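You operate a simulated robot arm through the tools that you are given. There is no shell and no other tool.

Carry out the task below with a simulated robot arm. There is one attempt and no reset: what you move stays moved.

Task
Close up the filling corner: push the slide in, lock the dispenser, and cover canister and jar.
Fine: coffee lid on the coffee canister, yellow lid on the open jar.

The check looks at the end state, three seconds after you hand in, the way a careful person would. Anything else that was tipped, shoved, dropped, spilled or broken makes it a failure. Lids that push on must go on centred and level and be pressed home; caps that screw on are set level and turned clockwise until they are tight.

Robot
A 6-joint arm with a three-finger gripper, fixed in place. Base frame: the origin is on the floor under the middle of its stand, x ahead of it, y to its left, z up. Readings come in mm, rad, newtons and seconds.
It reaches about 1213 mm from its shoulder. Its first joint turns from -2.897 to 2.897 rad. Payload 4.89 kg.
Tool frame: the origin (TCP) lies between the finger pads and is the grasp point; the fingertips stand 30 mm ahead of it; z points along the fingers, y is the line along which they close. The gripper opens to 164 mm; its body begins 125 mm behind the TCP.
Orientation is that of the tool frame in the base frame, as [roll, pitch, yaw] about the fixed x, y, z axes, in that order (R = Rz(yaw) Ry(pitch) Rx(roll)). With the fingers straight down and closing along the base's y, the tool's x points along the base's -x, its y along +y and its z along -z.

Tools
- The arm moves only by the tool step_arm. Its argument "deltas" is a list of rows, each a list of 3 entries, a list of its own where there are three numbers: the turn, a rotation vector about the base's x, y, z in rad, then the shift along the base's x, y, z in cm, then the finger opening in cm, from 0 to 16.4. In form: [[[ax, ay, az], [dx, dy, dz], grip], ...]. A call has 1 to 20 rows; each row shifts and turns the commanded pose from where the row before left it. Rows are played at 5 a second. More than 50 mm and 0.15 rad between two rows, or a gripper value outside its range, and nothing of the call is played. Where a pose cannot be reached the arm comes as near as it can. A force on the tool above 70 N (or 10 N above the force at the start of the call, whichever is more), or a blocked arm, ends the call early, and 0.2 s more pass. Each finger travels about 108 mm/s and halts on what it meets, pressing with about 27 N; the grip force reading is that of the motor and also rises with nothing between the fingers. The clock runs only during rows and for 0.2 s after the last one: add rows that do not move to give the fingers time. The reply holds the time, the measured pose of the TCP, the force on the tool along the base axes, the opening and the grip force, in the units named above and with some noise, with the torque about the TCP (base axes, N m) and any sound that the robot's microphone picked up.
- Cameras (640 x 400 px; columns grow to the right, rows downward): "scene" is fixed at [399.5, -498.4, 1503.8]; the picture's right is [0.77, -0.64, 0.00], its down [-0.43, -0.52, -0.74] and it looks along [0.47, 0.57, -0.68] (base axes); focal length 320 px, centre (320, 200). "wrist" rides on the gripper at [76, -2, -152] in the tool frame; the picture's right is [0.02, 1.00, 0.00], its down [-0.88, 0.02, -0.47] and it looks along [-0.47, 0.01, 0.88] (tool axes); focal length 247 px, centre (320, 200). There is no depth. A picture from a camera that has moved, and an enlarged one, comes with that camera's place and axes in the base frame and with its lens.
- capture(camera): a new picture of that camera. No time passes.
- slide_trunk(by): moves the trunk up (or, below 0, down) by that many mm; the arm rides with it, the base frame stays. It gives what a move gives, with no picture.
- zoom(camera, box): a new picture of the part [left, top, right, bottom] of that camera's present view, enlarged. No time passes.
- hand_in(): hands the job in; it is judged then, once.

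Nothing tells you positions but the pictures and the camera data. Unless the task says otherwise, let go and move clear before handing in.

The tools are called after "Call:" by a JSON object that holds its "name" and its "arguments". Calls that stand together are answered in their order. step_arm: Moves the arm, as the interface text tells. Its arguments: {"type":"object","properties":{"deltas":{"type":"array","items":{"type":"array"}}},"required":["deltas"]} The other tools are called the same way: slide_trunk (by) moves the trunk up or down; capture (camera) takes a picture; zoom (camera, box) takes an enlarged picture of a part of a camera's view; hand_in () hands the job in.

At the start:

```text
clock: 0.0
eef_pos: [566.7, -171.3, 1211.2]
ee_rot: [-3.142, 0.0, -3.141]
force: [0.2, 0.2, 0.8]
moment: [0.02, 0.01, 0.02]
width: 164.2
gripper_force: 0.0
trunk travel left (down, up): [-175.0, 215.0]
```

scene: 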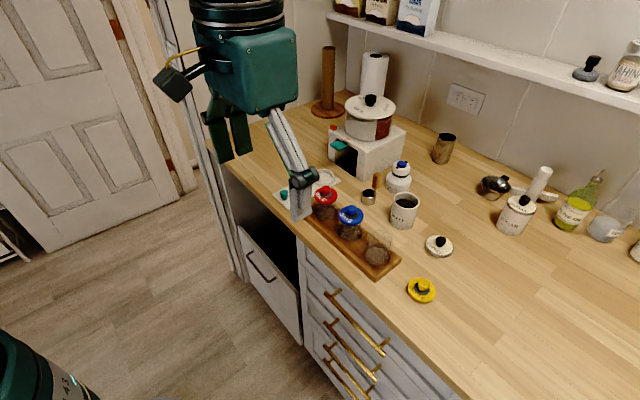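
wrist: 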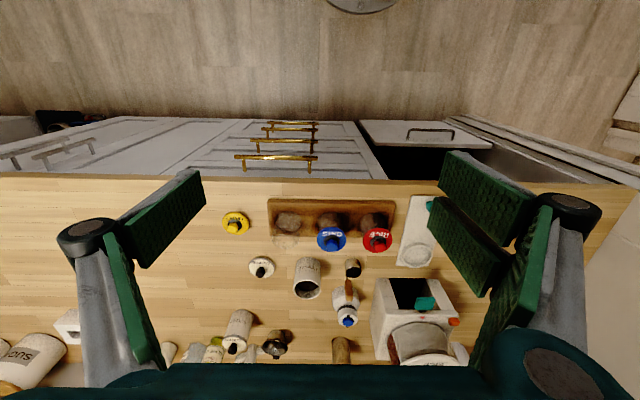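

I see a counter with a dispenser (white box with a pot on top), a tray of three jars (red and blue lids, one open), a coffee canister, a white lid and a yellow lid. I'll zoom in for details before moving.

Call:
{"name": "zoom", "arguments": {"camera": "scene", "box": [260, 80, 420, 180]}}

Call:
{"name": "zoom", "arguments": {"camera": "scene", "box": [280, 170, 440, 270]}}

Call:
{"name": "zoom", "arguments": {"camera": "scene", "box": [360, 220, 480, 310]}}

Call:
{"name": "zoom", "arguments": {"camera": "wrist", "box": [330, 180, 490, 280]}}

Call:
{"name": "zoom", "arguments": {"camera": "wrist", "box": [320, 260, 480, 360]}}

Call:
{"name": "zoom", "arguments": {"camera": "wrist", "box": [210, 190, 370, 290]}}

```text
4.00 times, centred on (340, 130) of scene
camera zoom: at [399.5, -498.4, 1503.8], right [0.77, -0.64, 0.0], down [-0.43, -0.52, -0.74], along [0.47, 0.57, -0.68], focal length 1280 px, centre (240, 480)
```

zoom: 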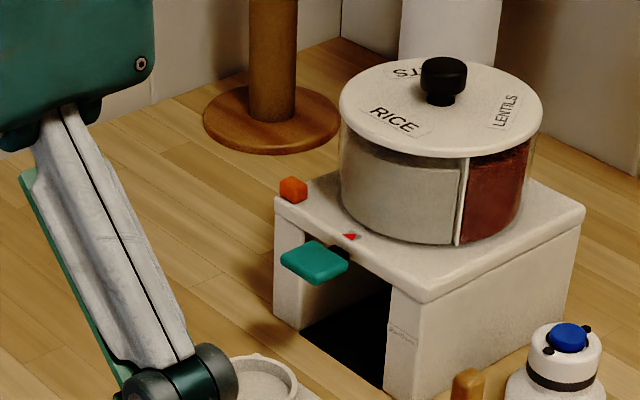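

```text
4.00 times, centred on (360, 220) of scene
camera zoom: at [399.5, -498.4, 1503.8], right [0.77, -0.64, 0.0], down [-0.43, -0.52, -0.74], along [0.47, 0.57, -0.68], focal length 1280 px, centre (160, 120)
```

zoom: 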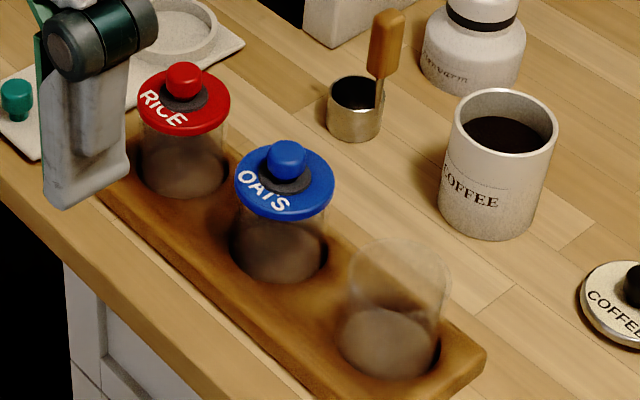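

```text
4.44 times, centred on (420, 265) of scene
camera zoom: at [399.5, -498.4, 1503.8], right [0.77, -0.64, 0.0], down [-0.43, -0.52, -0.74], along [0.47, 0.57, -0.68], focal length 1422 px, centre (-124, -89)
```

zoom: 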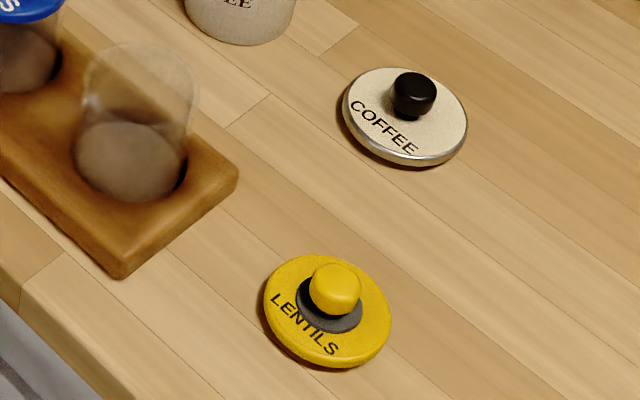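

```text
4.00 times, centred on (410, 230) of wrist
camera zoom: at [489.8, -174.5, 1362.6], right [-0.02, 1.0, 0.0], down [0.88, 0.02, 0.47], along [0.47, 0.01, -0.88], focal length 988 px, centre (-40, 80)
```

zoom: 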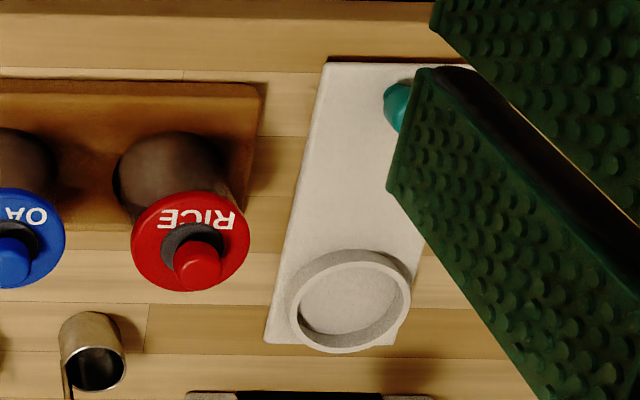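

```text
4.00 times, centred on (400, 310) of wrist
camera zoom: at [489.8, -174.5, 1362.6], right [-0.02, 1.0, 0.0], down [0.88, 0.02, 0.47], along [0.47, 0.01, -0.88], focal length 988 px, centre (0, -240)
```

zoom: 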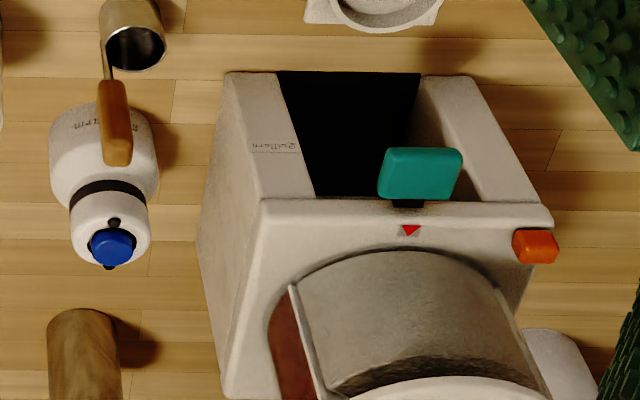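

```text
4.00 times, centred on (290, 240) of wrist
camera zoom: at [489.8, -174.5, 1362.6], right [-0.02, 1.0, 0.0], down [0.88, 0.02, 0.47], along [0.47, 0.01, -0.88], focal length 988 px, centre (440, 40)
```

zoom: 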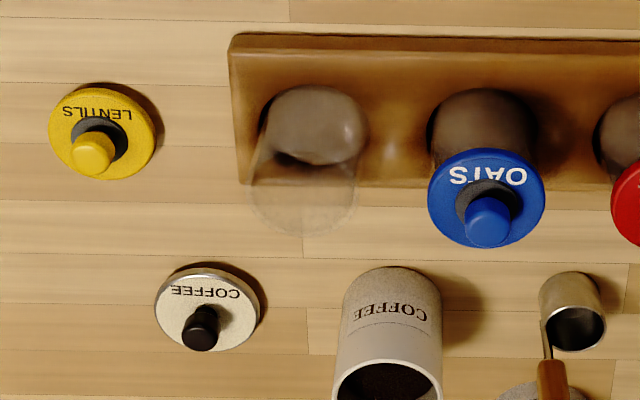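

I see the slide (white plate with a ring and teal knob) pulled out in front of the white dispenser near (730–910, 59, ~915). The dispenser has a teal tab near (928, 60, 1003) and an orange block near (962, 123, 1021). I'll move the wrist camera closer to the dispenser to understand the lock.

Call:
{"name": "step_arm", "arguments": {"deltas": [[[0, 0, 0], [2.8, 3.3, 0], 16.4], [[0, 0, 0], [2.8, 3.3, 0], 16.4], [[0, 0, 0], [2.8, 3.3, 0], 16.4], [[0, 0, 0], [2.8, 3.3, 0], 16.4], [[0, 0, 0], [2.8, 3.3, 0], 16.4], [[0, 0, 0], [2.8, 3.3, 0], 16.4], [[0, 0, 0], [0, 3.3, 0], 16.4], [[0, 0, 0], [0, 0, 0], 16.4]]}}

Call:
{"name": "capture", "arguments": {"camera": "wrist"}}

Call:
{"name": "capture", "arguments": {"camera": "scene"}}

```text
clock: 1.8
eef_pos: [735.4, 60.0, 1207.9]
ee_rot: [3.14, 0.0, -3.14]
force: [0.6, 0.2, -1.4]
moment: [-0.03, 0.11, -0.02]
width: 164.0
gripper_force: 0.0
trunk travel left (down, up): [-175.0, 215.0]
```

```text
taken
camera wrist: at [658.7, 57.6, 1359.4], right [-0.02, 1.0, 0.0], down [0.88, 0.02, 0.47], along [0.47, 0.01, -0.88], focal length 247 px, centre (320, 200)
```

wrist: 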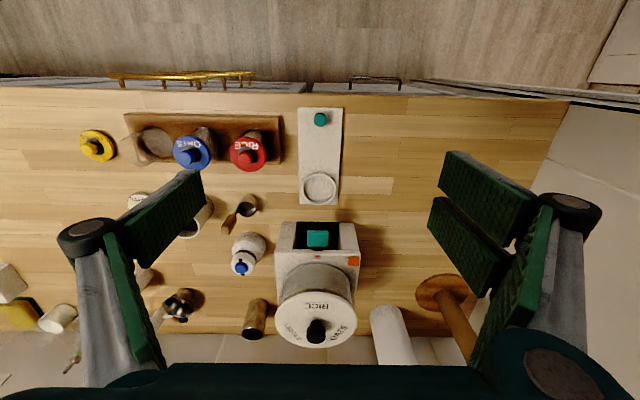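

```text
taken
```

scene: 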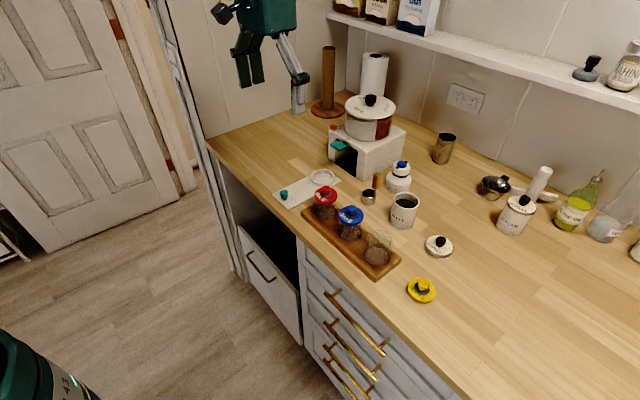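

Call:
{"name": "zoom", "arguments": {"camera": "wrist", "box": [260, 200, 380, 275]}}

Call:
{"name": "zoom", "arguments": {"camera": "wrist", "box": [260, 90, 388, 170]}}

Call:
{"name": "zoom", "arguments": {"camera": "wrist", "box": [256, 250, 384, 350]}}

Call:
{"name": "zoom", "arguments": {"camera": "scene", "box": [270, 120, 430, 220]}}

Call:
{"name": "zoom", "arguments": {"camera": "scene", "box": [320, 118, 384, 178]}}

Call:
{"name": "zoom", "arguments": {"camera": "wrist", "box": [290, 215, 370, 275]}}

```text
5.33 times, centred on (320, 238) of wrist
camera zoom: at [658.7, 57.6, 1359.4], right [-0.02, 1.0, 0.0], down [0.88, 0.02, 0.47], along [0.47, 0.01, -0.88], focal length 1317 px, centre (320, 0)
```

zoom: 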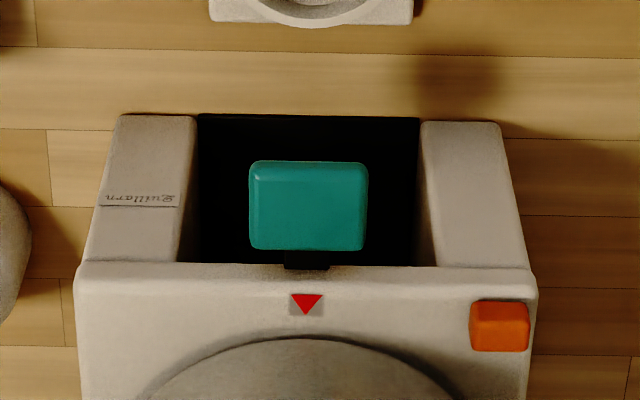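

```text
5.00 times, centred on (324, 130) of wrist
camera zoom: at [658.7, 57.6, 1359.4], right [-0.02, 1.0, 0.0], down [0.88, 0.02, 0.47], along [0.47, 0.01, -0.88], focal length 1235 px, centre (300, 550)
```

zoom: 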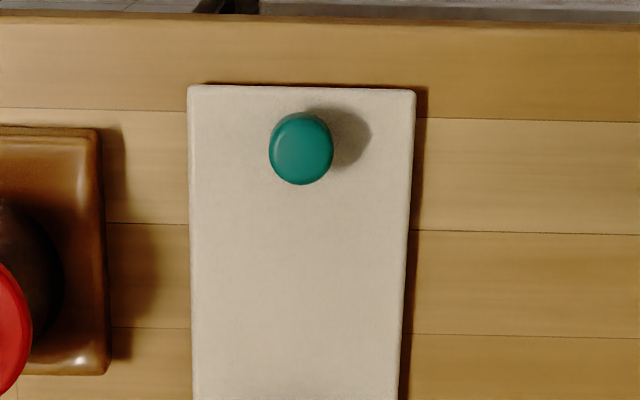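

```text
4.00 times, centred on (320, 300) of wrist
camera zoom: at [658.7, 57.6, 1359.4], right [-0.02, 1.0, 0.0], down [0.88, 0.02, 0.47], along [0.47, 0.01, -0.88], focal length 988 px, centre (320, -200)
```

zoom: 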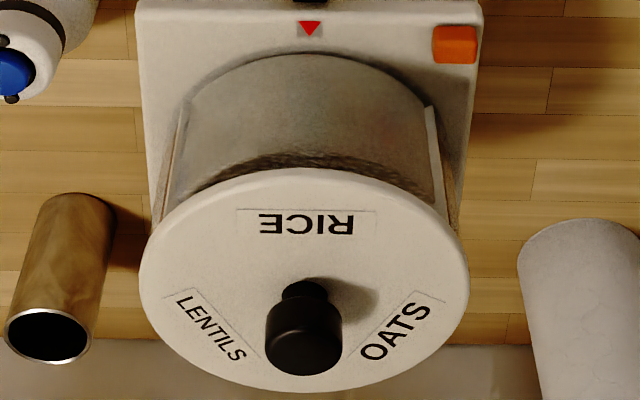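

```text
4.00 times, centred on (350, 170) of scene
camera zoom: at [399.5, -498.4, 1503.8], right [0.77, -0.64, 0.0], down [-0.43, -0.52, -0.74], along [0.47, 0.57, -0.68], focal length 1280 px, centre (200, 320)
```

zoom: 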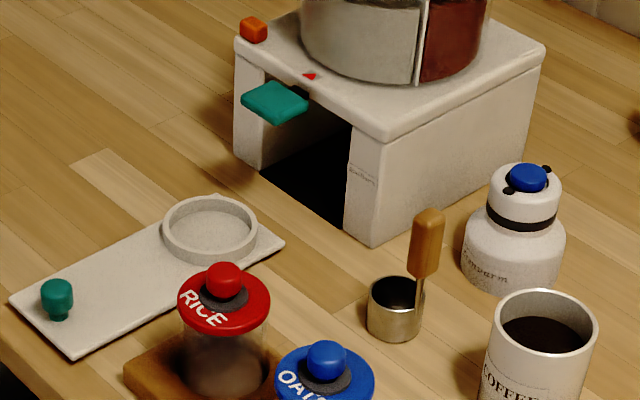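

```text
6.67 times, centred on (352, 148) of scene
camera zoom: at [399.5, -498.4, 1503.8], right [0.77, -0.64, 0.0], down [-0.43, -0.52, -0.74], along [0.47, 0.57, -0.68], focal length 2133 px, centre (107, 547)
```

zoom: 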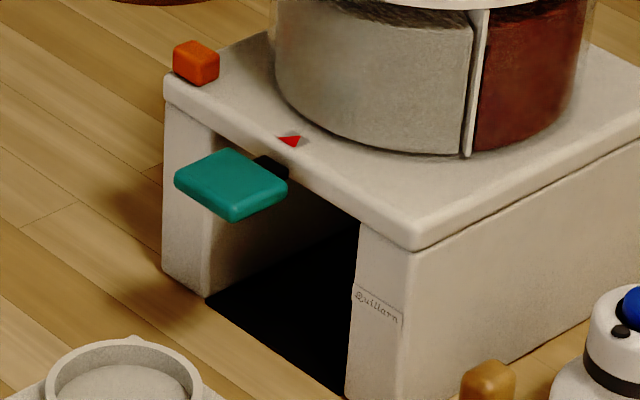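

```text
6.67 times, centred on (330, 245) of wrist
camera zoom: at [658.7, 57.6, 1359.4], right [-0.02, 1.0, 0.0], down [0.88, 0.02, 0.47], along [0.47, 0.01, -0.88], focal length 1646 px, centre (253, -100)
```

zoom: 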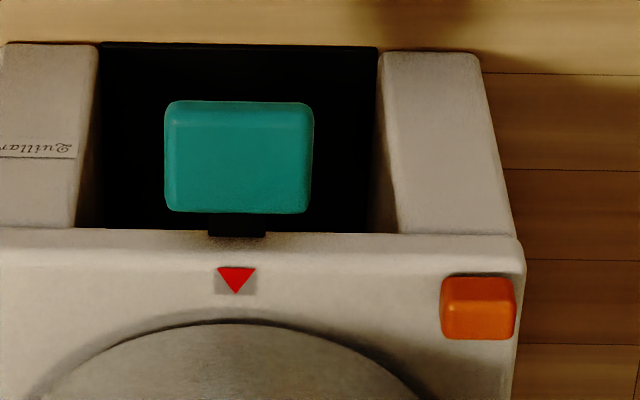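

The orange block sits on the top left of the dispenser, and the teal paddle looks like the dispensing lever, which I should leave alone. I'll zoom tightly on the block to find out how it locks.

Call:
{"name": "zoom", "arguments": {"camera": "wrist", "box": [336, 248, 368, 272]}}

Call:
{"name": "zoom", "arguments": {"camera": "scene", "box": [322, 116, 354, 140]}}

Call:
{"name": "zoom", "arguments": {"camera": "wrist", "box": [300, 100, 348, 136]}}

Call:
{"name": "zoom", "arguments": {"camera": "wrist", "box": [290, 170, 354, 215]}}

```text
16.00 times, centred on (352, 260) of wrist
camera zoom: at [658.7, 57.6, 1359.4], right [-0.02, 1.0, 0.0], down [0.88, 0.02, 0.47], along [0.47, 0.01, -0.88], focal length 3952 px, centre (-192, -760)
```

zoom: 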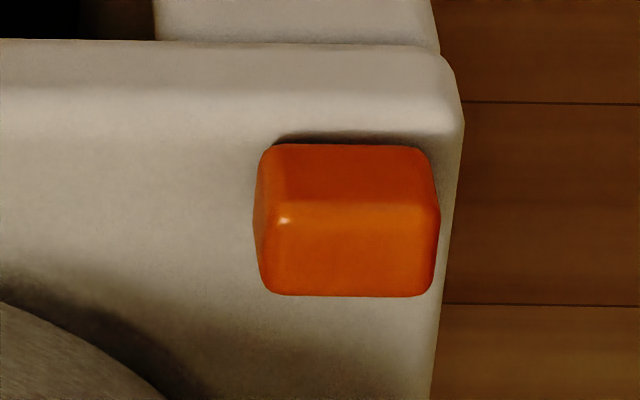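

```text
16.00 times, centred on (338, 128) of scene
camera zoom: at [399.5, -498.4, 1503.8], right [0.77, -0.64, 0.0], down [-0.43, -0.52, -0.74], along [0.47, 0.57, -0.68], focal length 5120 px, centre (32, 1352)
```

zoom: 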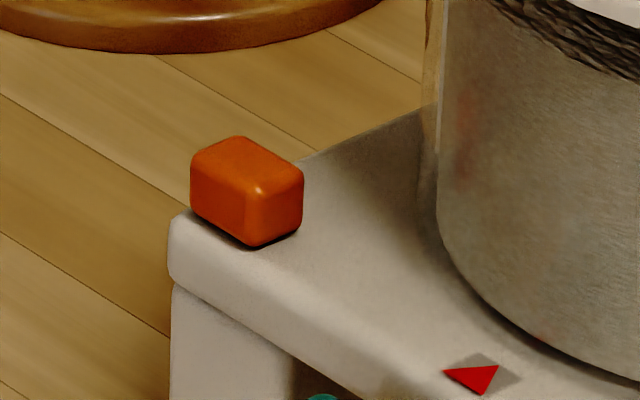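

```text
11.11 times, centred on (324, 118) of wrist
camera zoom: at [658.7, 57.6, 1359.4], right [-0.02, 1.0, 0.0], down [0.88, 0.02, 0.47], along [0.47, 0.01, -0.88], focal length 2744 px, centre (276, 1111)
```

zoom: 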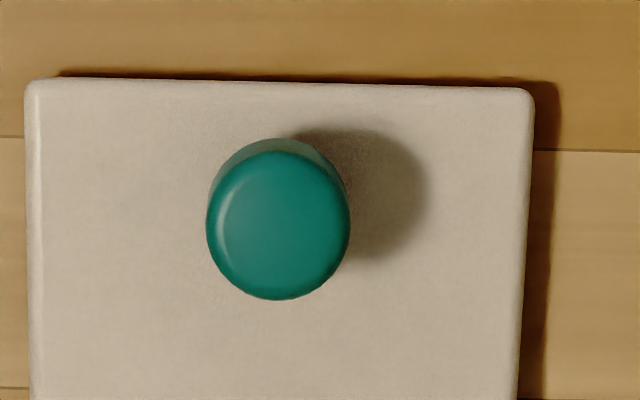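

```text
8.89 times, centred on (322, 192) of wrist
camera zoom: at [658.7, 57.6, 1359.4], right [-0.02, 1.0, 0.0], down [0.88, 0.02, 0.47], along [0.47, 0.01, -0.88], focal length 2195 px, centre (302, 267)
```

zoom: 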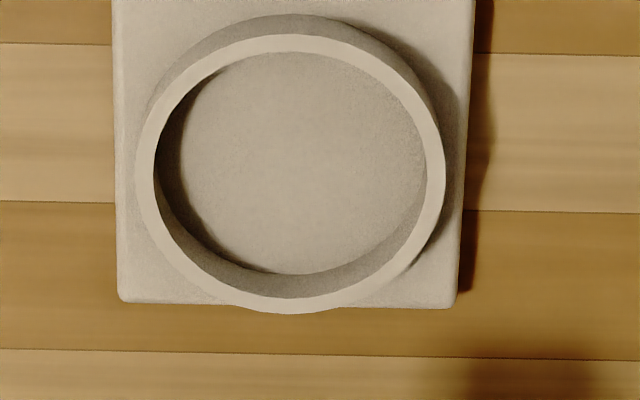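

The orange block stands proud of the housing with a shadow gap under it, so it may be a press-down lock button. Next I'll look closely at the lids, the jar and the canister to see whether they push on or screw on.

Call:
{"name": "zoom", "arguments": {"camera": "scene", "box": [355, 225, 405, 285]}}

Call:
{"name": "zoom", "arguments": {"camera": "scene", "box": [400, 270, 444, 310]}}

Call:
{"name": "zoom", "arguments": {"camera": "scene", "box": [420, 228, 460, 264]}}

Call:
{"name": "zoom", "arguments": {"camera": "scene", "box": [380, 185, 428, 233]}}

Call:
{"name": "zoom", "arguments": {"camera": "scene", "box": [300, 178, 370, 240]}}

Call:
{"name": "zoom", "arguments": {"camera": "scene", "box": [210, 0, 320, 120]}}

```text
6.67 times, centred on (380, 255) of scene
camera zoom: at [399.5, -498.4, 1503.8], right [0.77, -0.64, 0.0], down [-0.43, -0.52, -0.74], along [0.47, 0.57, -0.68], focal length 2133 px, centre (-80, -167)
```

zoom: 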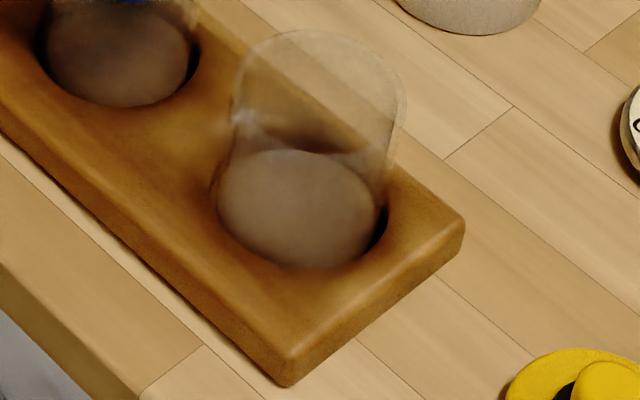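

```text
10.00 times, centred on (422, 290) of scene
camera zoom: at [399.5, -498.4, 1503.8], right [0.77, -0.64, 0.0], down [-0.43, -0.52, -0.74], along [0.47, 0.57, -0.68], focal length 3200 px, centre (-700, -700)
```

zoom: 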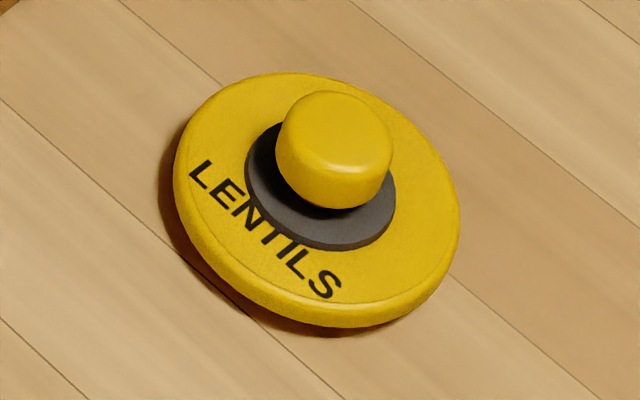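

```text
11.11 times, centred on (440, 246) of scene
camera zoom: at [399.5, -498.4, 1503.8], right [0.77, -0.64, 0.0], down [-0.43, -0.52, -0.74], along [0.47, 0.57, -0.68], focal length 3555 px, centre (-1013, -311)
```

zoom: 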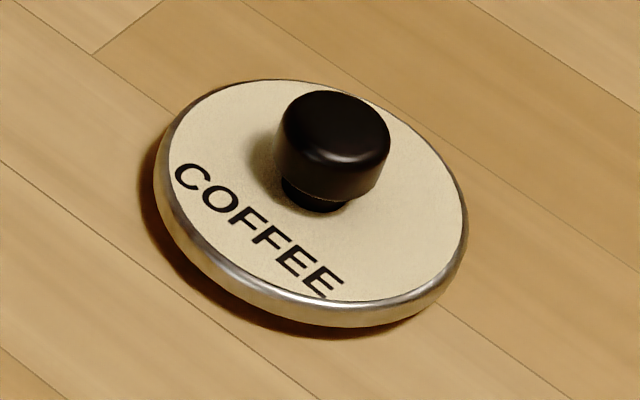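

```text
8.33 times, centred on (404, 209) of scene
camera zoom: at [399.5, -498.4, 1503.8], right [0.77, -0.64, 0.0], down [-0.43, -0.52, -0.74], along [0.47, 0.57, -0.68], focal length 2666 px, centre (-380, 125)
```

zoom: 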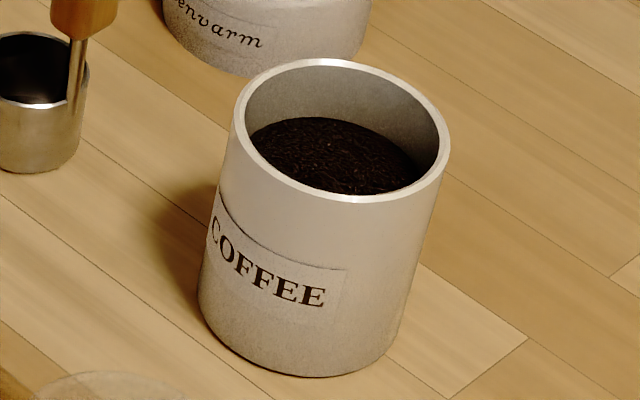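

```text
6.45 times, centred on (335, 209) of scene
camera zoom: at [399.5, -498.4, 1503.8], right [0.77, -0.64, 0.0], down [-0.43, -0.52, -0.74], along [0.47, 0.57, -0.68], focal length 2064 px, centre (223, 142)
```

zoom: 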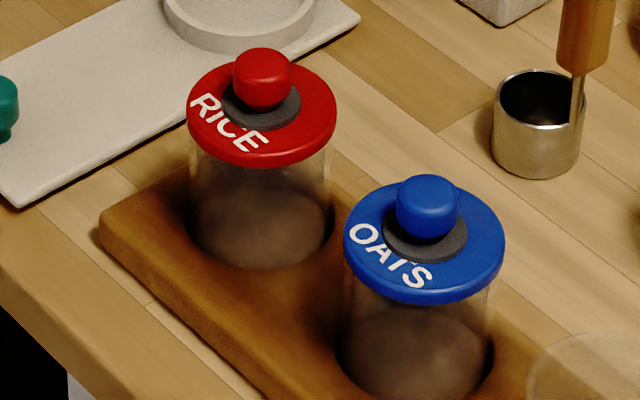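

```text
3.33 times, centred on (265, 60) of scene
camera zoom: at [399.5, -498.4, 1503.8], right [0.77, -0.64, 0.0], down [-0.43, -0.52, -0.74], along [0.47, 0.57, -0.68], focal length 1067 px, centre (503, 667)
```

zoom: 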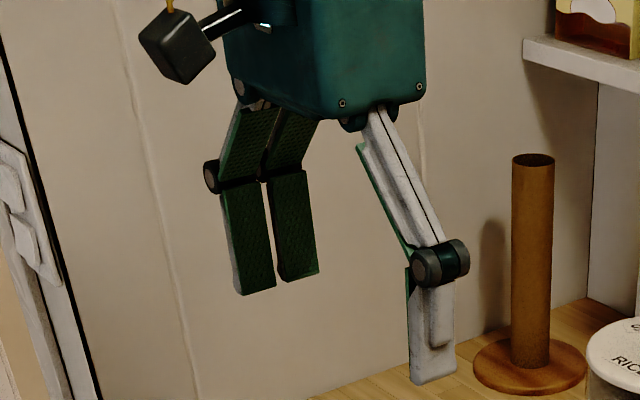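

Both lids look like plain push-on lids, and the red and blue ones are already seated. I'll push the slide first with closed fingers tilted forward so the hand stays under and clear of the teal paddle. To get there I'll back off, turn the hand 90° so the camera is on the left, and tilt it.

Call:
{"name": "step_arm", "arguments": {"deltas": [[[0, 0, -0.1428], [-1.5, 0, 0], 16.4], [[0, 0, -0.1428], [-1.5, 0, 0], 12], [[0, 0, -0.1428], [-1.5, 0, 0], 8], [[0, 0, -0.1428], [-1.5, 0, 0], 4], [[0, 0, -0.1428], [-1.5, 0, 0], 0], [[0, 0, -0.1428], [-1.5, 0, 0], 0], [[0, 0, -0.1428], [-1.5, 0, 0], 0], [[0, 0, -0.1428], [-1.5, 0, 0], 0], [[0, 0, -0.1428], [0, 0, 0], 0], [[0, 0, -0.1428], [0, 0, 0], 0], [[0, 0, -0.1428], [0, 0, 0], 0], [[0, 0, 0], [0, 0, 0], 0]]}}

Call:
{"name": "capture", "arguments": {"camera": "wrist"}}

Call:
{"name": "capture", "arguments": {"camera": "scene"}}

```text
clock: 4.4
eef_pos: [614.3, 59.4, 1210.6]
ee_rot: [-3.141, 0.0, 1.571]
force: [-0.3, 1.2, 1.4]
moment: [0.0, 0.01, 0.0]
width: 0.0
gripper_force: 26.9
trunk travel left (down, up): [-175.0, 215.0]
```

```text
taken
camera wrist: at [612.8, 135.0, 1362.5], right [1.0, 0.02, 0.0], down [0.02, -0.88, 0.47], along [0.01, -0.47, -0.88], focal length 247 px, centre (320, 200)
```

wrist: 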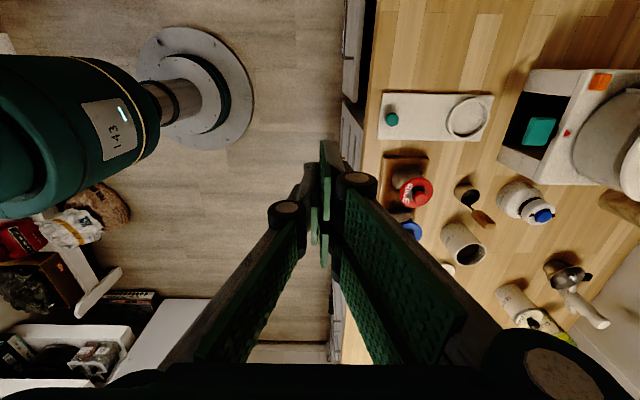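

```text
taken
```

scene: 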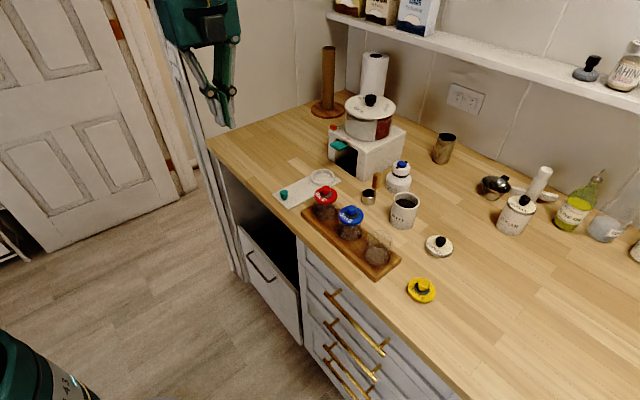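

Call:
{"name": "zoom", "arguments": {"camera": "wrist", "box": [260, 130, 400, 280]}}

Call:
{"name": "zoom", "arguments": {"camera": "scene", "box": [150, 0, 270, 140]}}

Call:
{"name": "step_arm", "arguments": {"deltas": [[[0, -0.1371, 0], [0, 0, 0], 0], [[0, -0.1371, 0], [0, 0, 0], 0], [[0, -0.1371, 0], [0, 0, 0], 0], [[0, -0.1371, 0], [0, 0, 0], 0], [[0, -0.1371, 0], [0, 0, 0], 0], [[0, -0.1371, 0], [0, 0, 0], 0], [[0, -0.1371, 0], [0, 0, 0], 0], [[0, 0, 0], [0, 0, 0], 0]]}}

Call:
{"name": "capture", "arguments": {"camera": "wrist"}}

Call:
{"name": "capture", "arguments": {"camera": "scene"}}

```text
2.67 times, centred on (330, 205) of wrist
camera zoom: at [612.8, 135.0, 1362.5], right [1.0, 0.02, 0.0], down [0.02, -0.88, 0.47], along [0.01, -0.47, -0.88], focal length 659 px, centre (293, 187)
```

zoom: 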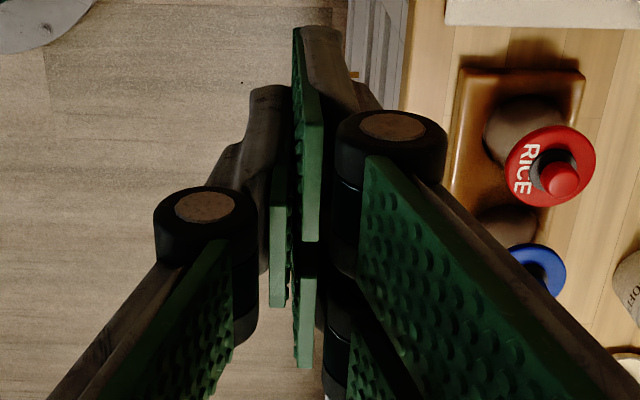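

```text
2.86 times, centred on (210, 70) of scene
camera zoom: at [399.5, -498.4, 1503.8], right [0.77, -0.64, 0.0], down [-0.43, -0.52, -0.74], along [0.47, 0.57, -0.68], focal length 914 px, centre (634, 571)
```

zoom: 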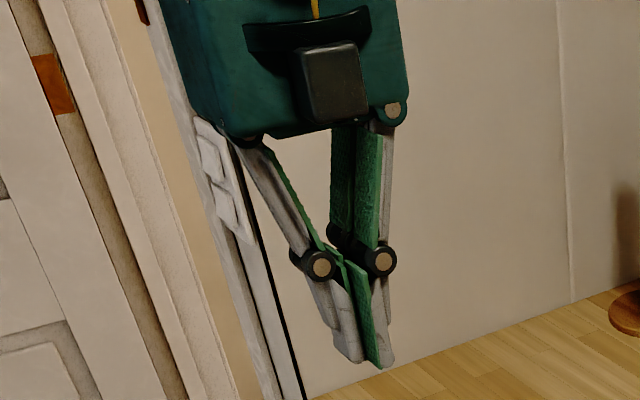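

```text
clock: 6.2
eef_pos: [614.0, 60.4, 1209.9]
ee_rot: [2.178, 0.001, 1.572]
force: [0.5, 0.2, -0.7]
moment: [0.0, 0.0, -0.05]
width: 0.0
gripper_force: 26.8
trunk travel left (down, up): [-175.0, 215.0]
```

```text
taken
camera wrist: at [488.3, 135.1, 1295.6], right [0.57, 0.02, 0.82], down [-0.38, -0.88, 0.29], along [0.73, -0.47, -0.5], focal length 247 px, centre (320, 200)
```

wrist: 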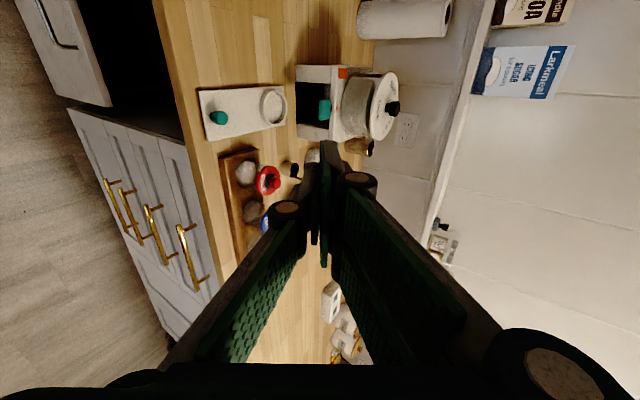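

```text
taken
```

scene: 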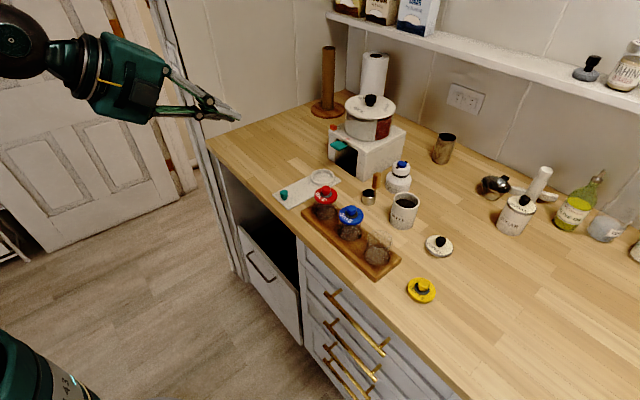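

Call:
{"name": "zoom", "arguments": {"camera": "wrist", "box": [290, 50, 420, 150]}}

Call:
{"name": "zoom", "arguments": {"camera": "wrist", "box": [190, 70, 310, 150]}}

Call:
{"name": "zoom", "arguments": {"camera": "wrist", "box": [320, 60, 360, 90]}}

```text
4.00 times, centred on (355, 100) of wrist
camera zoom: at [488.3, 135.1, 1295.6], right [0.57, 0.02, 0.82], down [-0.38, -0.88, 0.29], along [0.73, -0.47, -0.5], focal length 988 px, centre (180, 600)
```

zoom: 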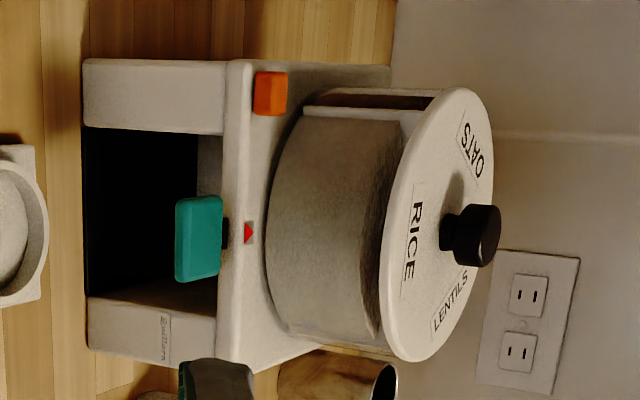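

```text
5.00 times, centred on (250, 110) of wrist
camera zoom: at [488.3, 135.1, 1295.6], right [0.57, 0.02, 0.82], down [-0.38, -0.88, 0.29], along [0.73, -0.47, -0.5], focal length 1235 px, centre (670, 650)
```

zoom: 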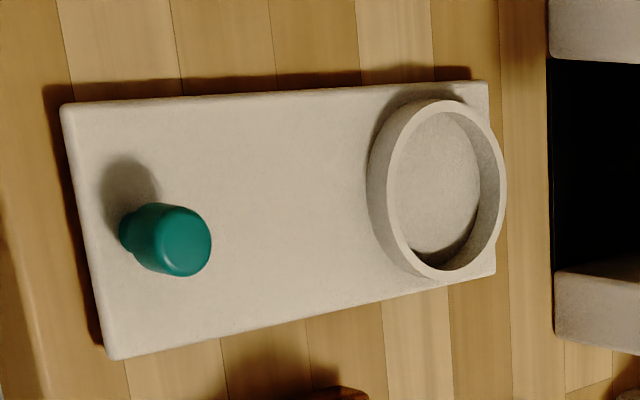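

```text
13.33 times, centred on (340, 75) of wrist
camera zoom: at [488.3, 135.1, 1295.6], right [0.57, 0.02, 0.82], down [-0.38, -0.88, 0.29], along [0.73, -0.47, -0.5], focal length 3293 px, centre (53, 1867)
```

zoom: 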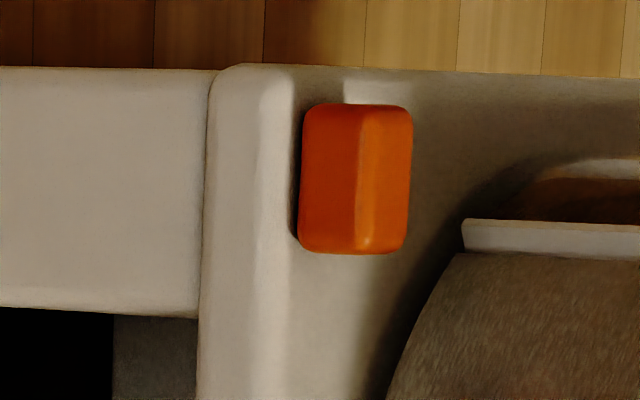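

The hand is now tilted about 35° below horizontal with the camera on the left. The slide knob is near (733, 60, 940), so I'll descend until the fingertips are just in front of it and check the alignment before pushing.

Call:
{"name": "step_arm", "arguments": {"deltas": [[[0, 0, 0], [0, 0, -4.4], 0], [[0, 0, 0], [0, 0, -4.4], 0], [[0, 0, 0], [0.8, 0, -4.4], 0], [[0, 0, 0], [0.8, 0, -4.4], 0], [[0, 0, 0], [0.8, 0, -4.4], 0], [[0, 0, 0], [0.8, 0, -4.4], 0], [[0, 0, 0], [0.8, 0, 0], 0], [[0, 0, 0], [0, 0, 0], 0]]}}

Call:
{"name": "capture", "arguments": {"camera": "wrist"}}

Call:
{"name": "zoom", "arguments": {"camera": "scene", "box": [230, 130, 358, 230]}}

```text
clock: 8.0
eef_pos: [661.4, 60.9, 994.6]
ee_rot: [2.182, 0.002, 1.569]
force: [-1.0, 0.1, 1.4]
moment: [0.04, -0.03, 0.02]
width: 0.0
gripper_force: 26.6
out of reach, approached as far as the arm can: row 5, 6
trunk travel left (down, up): [-175.0, 215.0]
```

```text
taken
camera wrist: at [535.8, 136.8, 1080.0], right [0.57, 0.02, 0.82], down [-0.38, -0.88, 0.29], along [0.73, -0.47, -0.5], focal length 247 px, centre (320, 200)
```

wrist: 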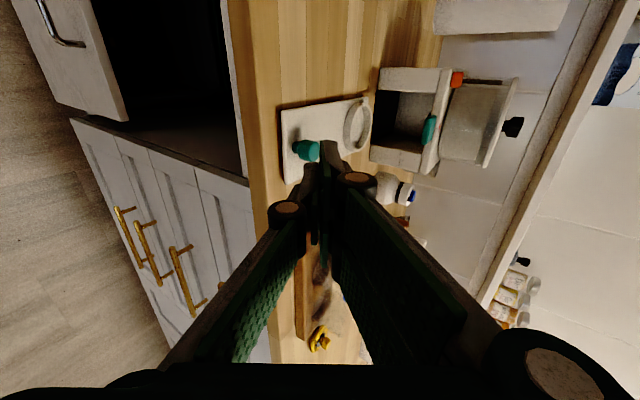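

```text
4.00 times, centred on (294, 180) of scene
camera zoom: at [399.5, -498.4, 1503.8], right [0.77, -0.64, 0.0], down [-0.43, -0.52, -0.74], along [0.47, 0.57, -0.68], focal length 1280 px, centre (424, 280)
```

zoom: 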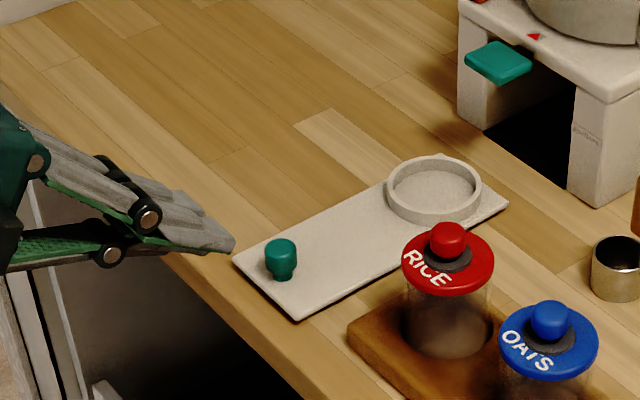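

The arm ran out of downward reach, so I'll lower the trunk by 40 mm and look again.

Call:
{"name": "slide_trunk", "arguments": {"by": -40}}

Call:
{"name": "capture", "arguments": {"camera": "wrist"}}

Call:
{"name": "zoom", "arguments": {"camera": "scene", "box": [230, 130, 358, 230]}}

```text
clock: 8.8
eef_pos: [661.8, 61.3, 955.3]
ee_rot: [2.181, 0.002, 1.573]
force: [0.2, -0.3, -0.7]
moment: [0.02, 0.01, 0.02]
width: 0.1
gripper_force: 26.9
trunk travel left (down, up): [-135.0, 255.0]
```

```text
taken
camera wrist: at [536.1, 136.9, 1039.9], right [0.57, 0.02, 0.82], down [-0.38, -0.88, 0.29], along [0.73, -0.47, -0.5], focal length 247 px, centre (320, 200)
```

wrist: 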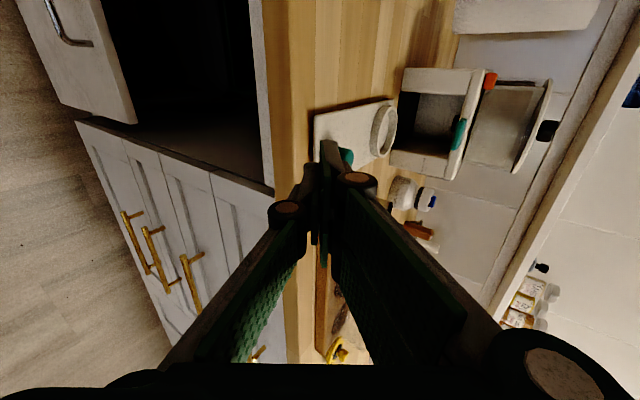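

```text
4.00 times, centred on (294, 180) of scene
camera zoom: at [399.5, -498.4, 1503.8], right [0.77, -0.64, 0.0], down [-0.43, -0.52, -0.74], along [0.47, 0.57, -0.68], focal length 1280 px, centre (424, 280)
```

zoom: 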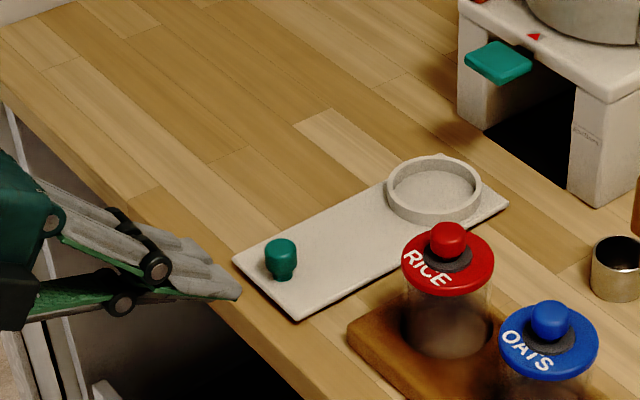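

Fingertips are lined up with the knob but about 13 mm too high. I'll raise the arm a little and lower the trunk more, so the arm has margin at the right height.

Call:
{"name": "step_arm", "arguments": {"deltas": [[[0, 0, 0], [0, 0, 3], 0], [[0, 0, 0], [0, 0, 3], 0], [[0, 0, 0], [0, 0, 0], 0]]}}

Call:
{"name": "slide_trunk", "arguments": {"by": -70}}

```text
clock: 9.6
eef_pos: [661.6, 62.4, 1015.5]
ee_rot: [2.181, 0.002, 1.572]
force: [-0.7, -0.6, -0.7]
moment: [0.0, -0.04, 0.01]
width: 0.2
gripper_force: 26.6
trunk travel left (down, up): [-135.0, 255.0]
```

```text
clock: 10.7
eef_pos: [661.3, 62.2, 945.1]
ee_rot: [2.181, 0.002, 1.572]
force: [0.4, -0.1, 0.0]
moment: [0.0, 0.02, -0.02]
width: 0.0
gripper_force: 27.2
trunk travel left (down, up): [-65.0, 325.0]
```

Call:
{"name": "step_arm", "arguments": {"deltas": [[[0, 0, 0], [1.0, -0.1, -0.2], 0], [[0, 0, 0], [1.0, 0, 0], 0], [[0, 0, 0], [1.0, 0, 0], 0], [[0, 0, 0], [1.0, 0, 0], 0], [[0, 0, 0], [0, 0, 0], 0]]}}

Call:
{"name": "zoom", "arguments": {"camera": "scene", "box": [250, 140, 378, 220]}}

Call:
{"name": "capture", "arguments": {"camera": "wrist"}}

```text
clock: 11.9
eef_pos: [701.8, 60.4, 943.5]
ee_rot: [2.182, 0.0, 1.574]
force: [-0.4, 0.0, -0.9]
moment: [0.02, -0.05, 0.01]
width: 0.2
gripper_force: 27.0
trunk travel left (down, up): [-65.0, 325.0]
```

```text
5.00 times, centred on (314, 180) of scene
camera zoom: at [399.5, -498.4, 1503.8], right [0.77, -0.64, 0.0], down [-0.43, -0.52, -0.74], along [0.47, 0.57, -0.68], focal length 1600 px, centre (350, 300)
```

zoom: 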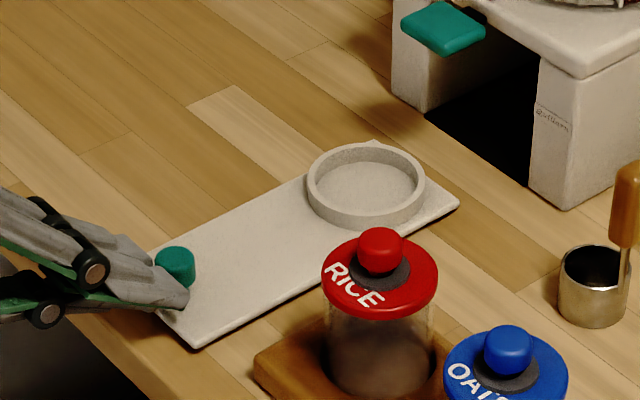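

```text
taken
camera wrist: at [576.2, 135.8, 1027.9], right [0.57, 0.02, 0.82], down [-0.38, -0.88, 0.29], along [0.73, -0.47, -0.5], focal length 247 px, centre (320, 200)
```

wrist: 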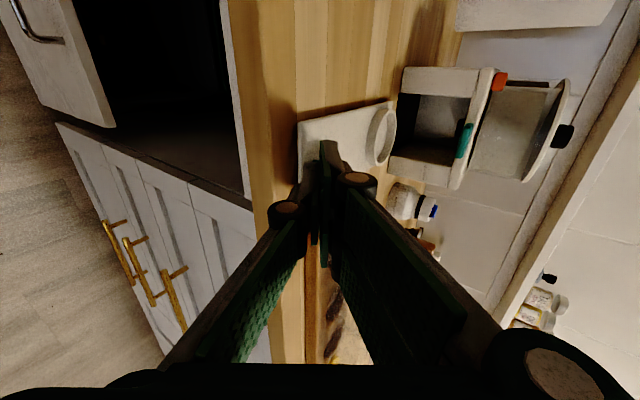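

Call:
{"name": "zoom", "arguments": {"camera": "scene", "box": [262, 178, 310, 214]}}

Call:
{"name": "zoom", "arguments": {"camera": "wrist", "box": [280, 100, 400, 180]}}

```text
11.11 times, centred on (286, 196) of scene
camera zoom: at [399.5, -498.4, 1503.8], right [0.77, -0.64, 0.0], down [-0.43, -0.52, -0.74], along [0.47, 0.57, -0.68], focal length 3555 px, centre (698, 244)
```

zoom: 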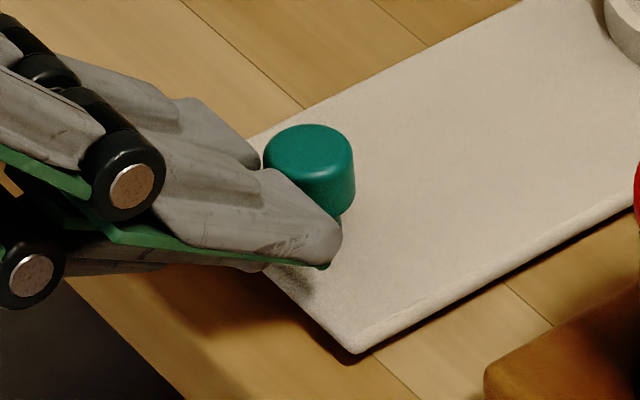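

```text
5.00 times, centred on (340, 140) of wrist
camera zoom: at [576.2, 135.8, 1027.9], right [0.57, 0.02, 0.82], down [-0.38, -0.88, 0.29], along [0.73, -0.47, -0.5], focal length 1235 px, centre (220, 500)
```

zoom: 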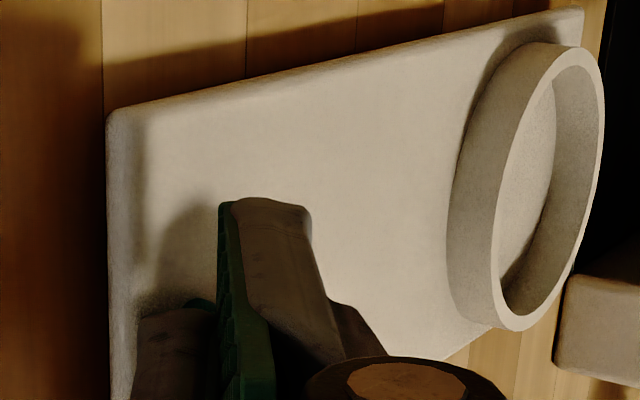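

The two upper fingers straddle the knob nicely, so it's cradled between them. I'll keep pushing in small steps and watch the force.

Call:
{"name": "step_arm", "arguments": {"deltas": [[[0, 0, 0], [1.0, 0, 0.2], 0], [[0, 0, 0], [1.0, 0, 0], 0], [[0, 0, 0], [1.0, 0, 0], 0], [[0, 0, 0], [1.0, 0, 0], 0], [[0, 0, 0], [0, 0, 0], 0]]}}

Call:
{"name": "zoom", "arguments": {"camera": "scene", "box": [262, 150, 358, 210]}}

```text
clock: 13.1
eef_pos: [742.6, 60.1, 945.9]
ee_rot: [2.183, 0.001, 1.571]
force: [-0.2, -0.1, -0.1]
moment: [0.02, 0.01, 0.02]
width: 0.0
gripper_force: 26.9
trunk travel left (down, up): [-65.0, 325.0]
```

```text
6.67 times, centred on (310, 180) of scene
camera zoom: at [399.5, -498.4, 1503.8], right [0.77, -0.64, 0.0], down [-0.43, -0.52, -0.74], along [0.47, 0.57, -0.68], focal length 2133 px, centre (387, 333)
```

zoom: 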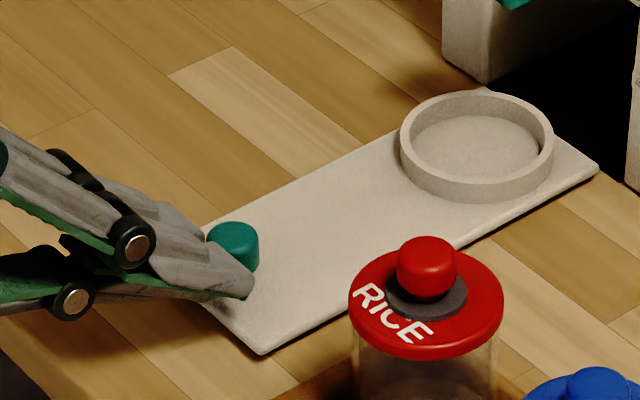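

Call:
{"name": "zoom", "arguments": {"camera": "wrist", "box": [290, 50, 450, 170]}}

Call:
{"name": "zoom", "arguments": {"camera": "scene", "box": [310, 130, 390, 190]}}

```text
3.33 times, centred on (370, 110) of wrist
camera zoom: at [616.4, 135.8, 1030.3], right [0.57, 0.02, 0.82], down [-0.38, -0.88, 0.29], along [0.73, -0.47, -0.5], focal length 823 px, centre (153, 500)
```

zoom: 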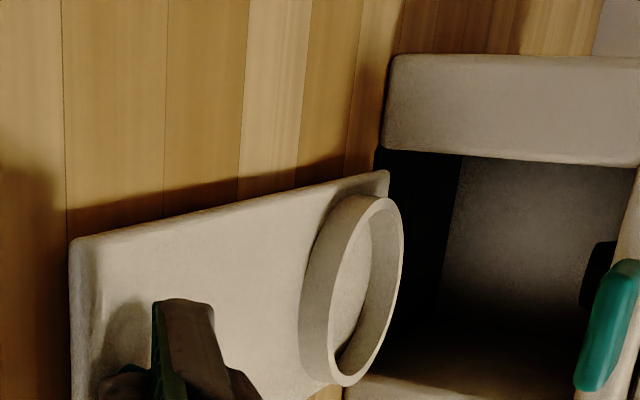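

```text
6.67 times, centred on (350, 160) of scene
camera zoom: at [399.5, -498.4, 1503.8], right [0.77, -0.64, 0.0], down [-0.43, -0.52, -0.74], along [0.47, 0.57, -0.68], focal length 2133 px, centre (120, 467)
```

zoom: 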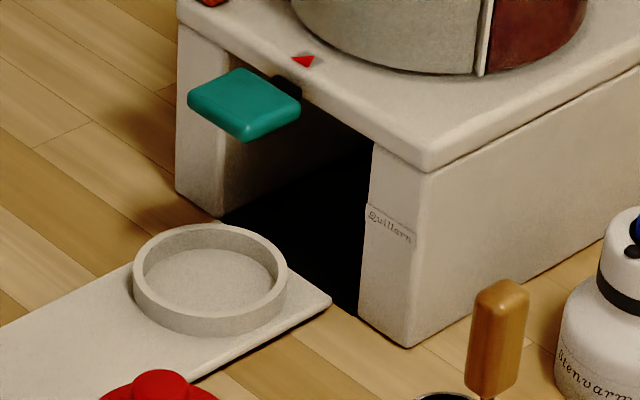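

Call:
{"name": "step_arm", "arguments": {"deltas": [[[0, 0, 0], [1.2, 0, 0], 0], [[0, 0, 0], [1.2, 0, 0], 0], [[0, 0, 0], [1.2, 0, 0], 0], [[0, 0, 0], [1.2, 0, 0], 0], [[0, 0, 0], [1.2, 0, 0], 0], [[0, 0, 0], [1.2, 0, 0], 0], [[0, 0, 0], [0, 0, 0], 0]]}}

Call:
{"name": "zoom", "arguments": {"camera": "scene", "box": [290, 120, 390, 190]}}

Call:
{"name": "zoom", "arguments": {"camera": "wrist", "box": [290, 50, 450, 170]}}

```text
clock: 14.7
eef_pos: [814.8, 61.6, 946.9]
ee_rot: [2.181, 0.002, 1.572]
force: [1.0, 2.4, 7.6]
moment: [0.05, -0.2, 0.06]
width: 0.1
gripper_force: 26.6
trunk travel left (down, up): [-65.0, 325.0]
```

```text
5.71 times, centred on (340, 155) of scene
camera zoom: at [399.5, -498.4, 1503.8], right [0.77, -0.64, 0.0], down [-0.43, -0.52, -0.74], along [0.47, 0.57, -0.68], focal length 1828 px, centre (206, 457)
```

zoom: 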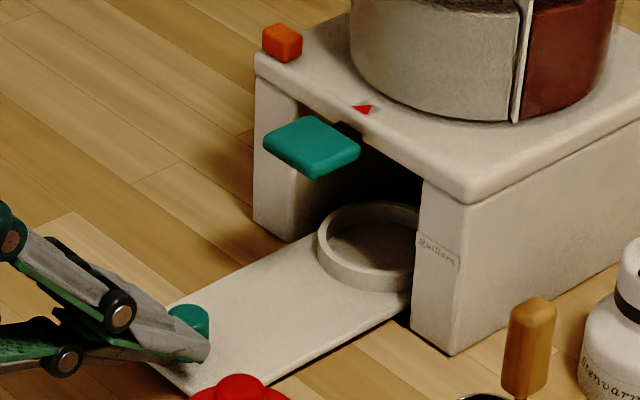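

```text
3.33 times, centred on (370, 110) of wrist
camera zoom: at [688.4, 136.4, 1031.4], right [0.57, 0.02, 0.82], down [-0.38, -0.88, 0.29], along [0.73, -0.47, -0.5], focal length 823 px, centre (153, 500)
```

zoom: 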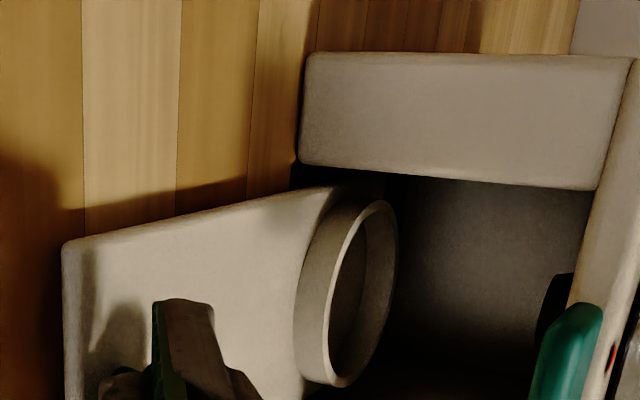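

The slide is entering the housing cleanly. There is a slight upward reaction at the fingertips, so I'll raise 2 mm and keep pushing.

Call:
{"name": "step_arm", "arguments": {"deltas": [[[0, 0, 0], [0, 0, 0.2], 0], [[0, 0, 0], [1.0, -0.1, 0], 0], [[0, 0, 0], [1.0, 0, 0], 0], [[0, 0, 0], [1.0, 0, 0], 0], [[0, 0, 0], [1.0, 0, 0], 0], [[0, 0, 0], [1.0, 0, 0], 0], [[0, 0, 0], [0, 0, 0], 0]]}}

Call:
{"name": "zoom", "arguments": {"camera": "scene", "box": [290, 120, 390, 190]}}

Call:
{"name": "zoom", "arguments": {"camera": "wrist", "box": [280, 50, 440, 170]}}

```text
clock: 15.9
eef_pos: [842.4, 59.8, 948.2]
ee_rot: [2.183, -0.001, 1.573]
force: [-36.2, -0.7, 30.7]
moment: [0.06, -0.24, 0.14]
width: 0.0
gripper_force: 27.3
trunk travel left (down, up): [-65.0, 325.0]
stopped in row 5: the force on the tool passed its limit at 86 N (the readings are from after the stop); the commanded pose is now the measured one
```

```text
5.71 times, centred on (340, 155) of scene
camera zoom: at [399.5, -498.4, 1503.8], right [0.77, -0.64, 0.0], down [-0.43, -0.52, -0.74], along [0.47, 0.57, -0.68], focal length 1828 px, centre (206, 457)
```

zoom: 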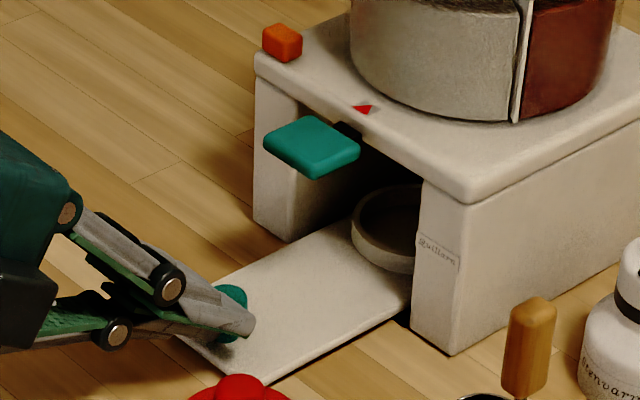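

```text
3.33 times, centred on (360, 110) of wrist
camera zoom: at [716.7, 135.2, 1033.8], right [0.57, 0.02, 0.82], down [-0.37, -0.88, 0.29], along [0.73, -0.47, -0.5], focal length 823 px, centre (187, 500)
```

zoom: 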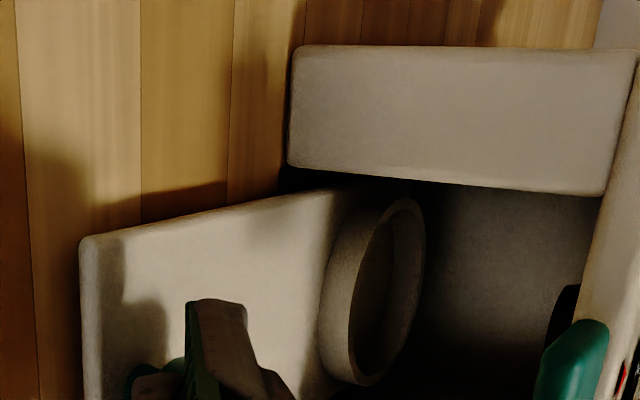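

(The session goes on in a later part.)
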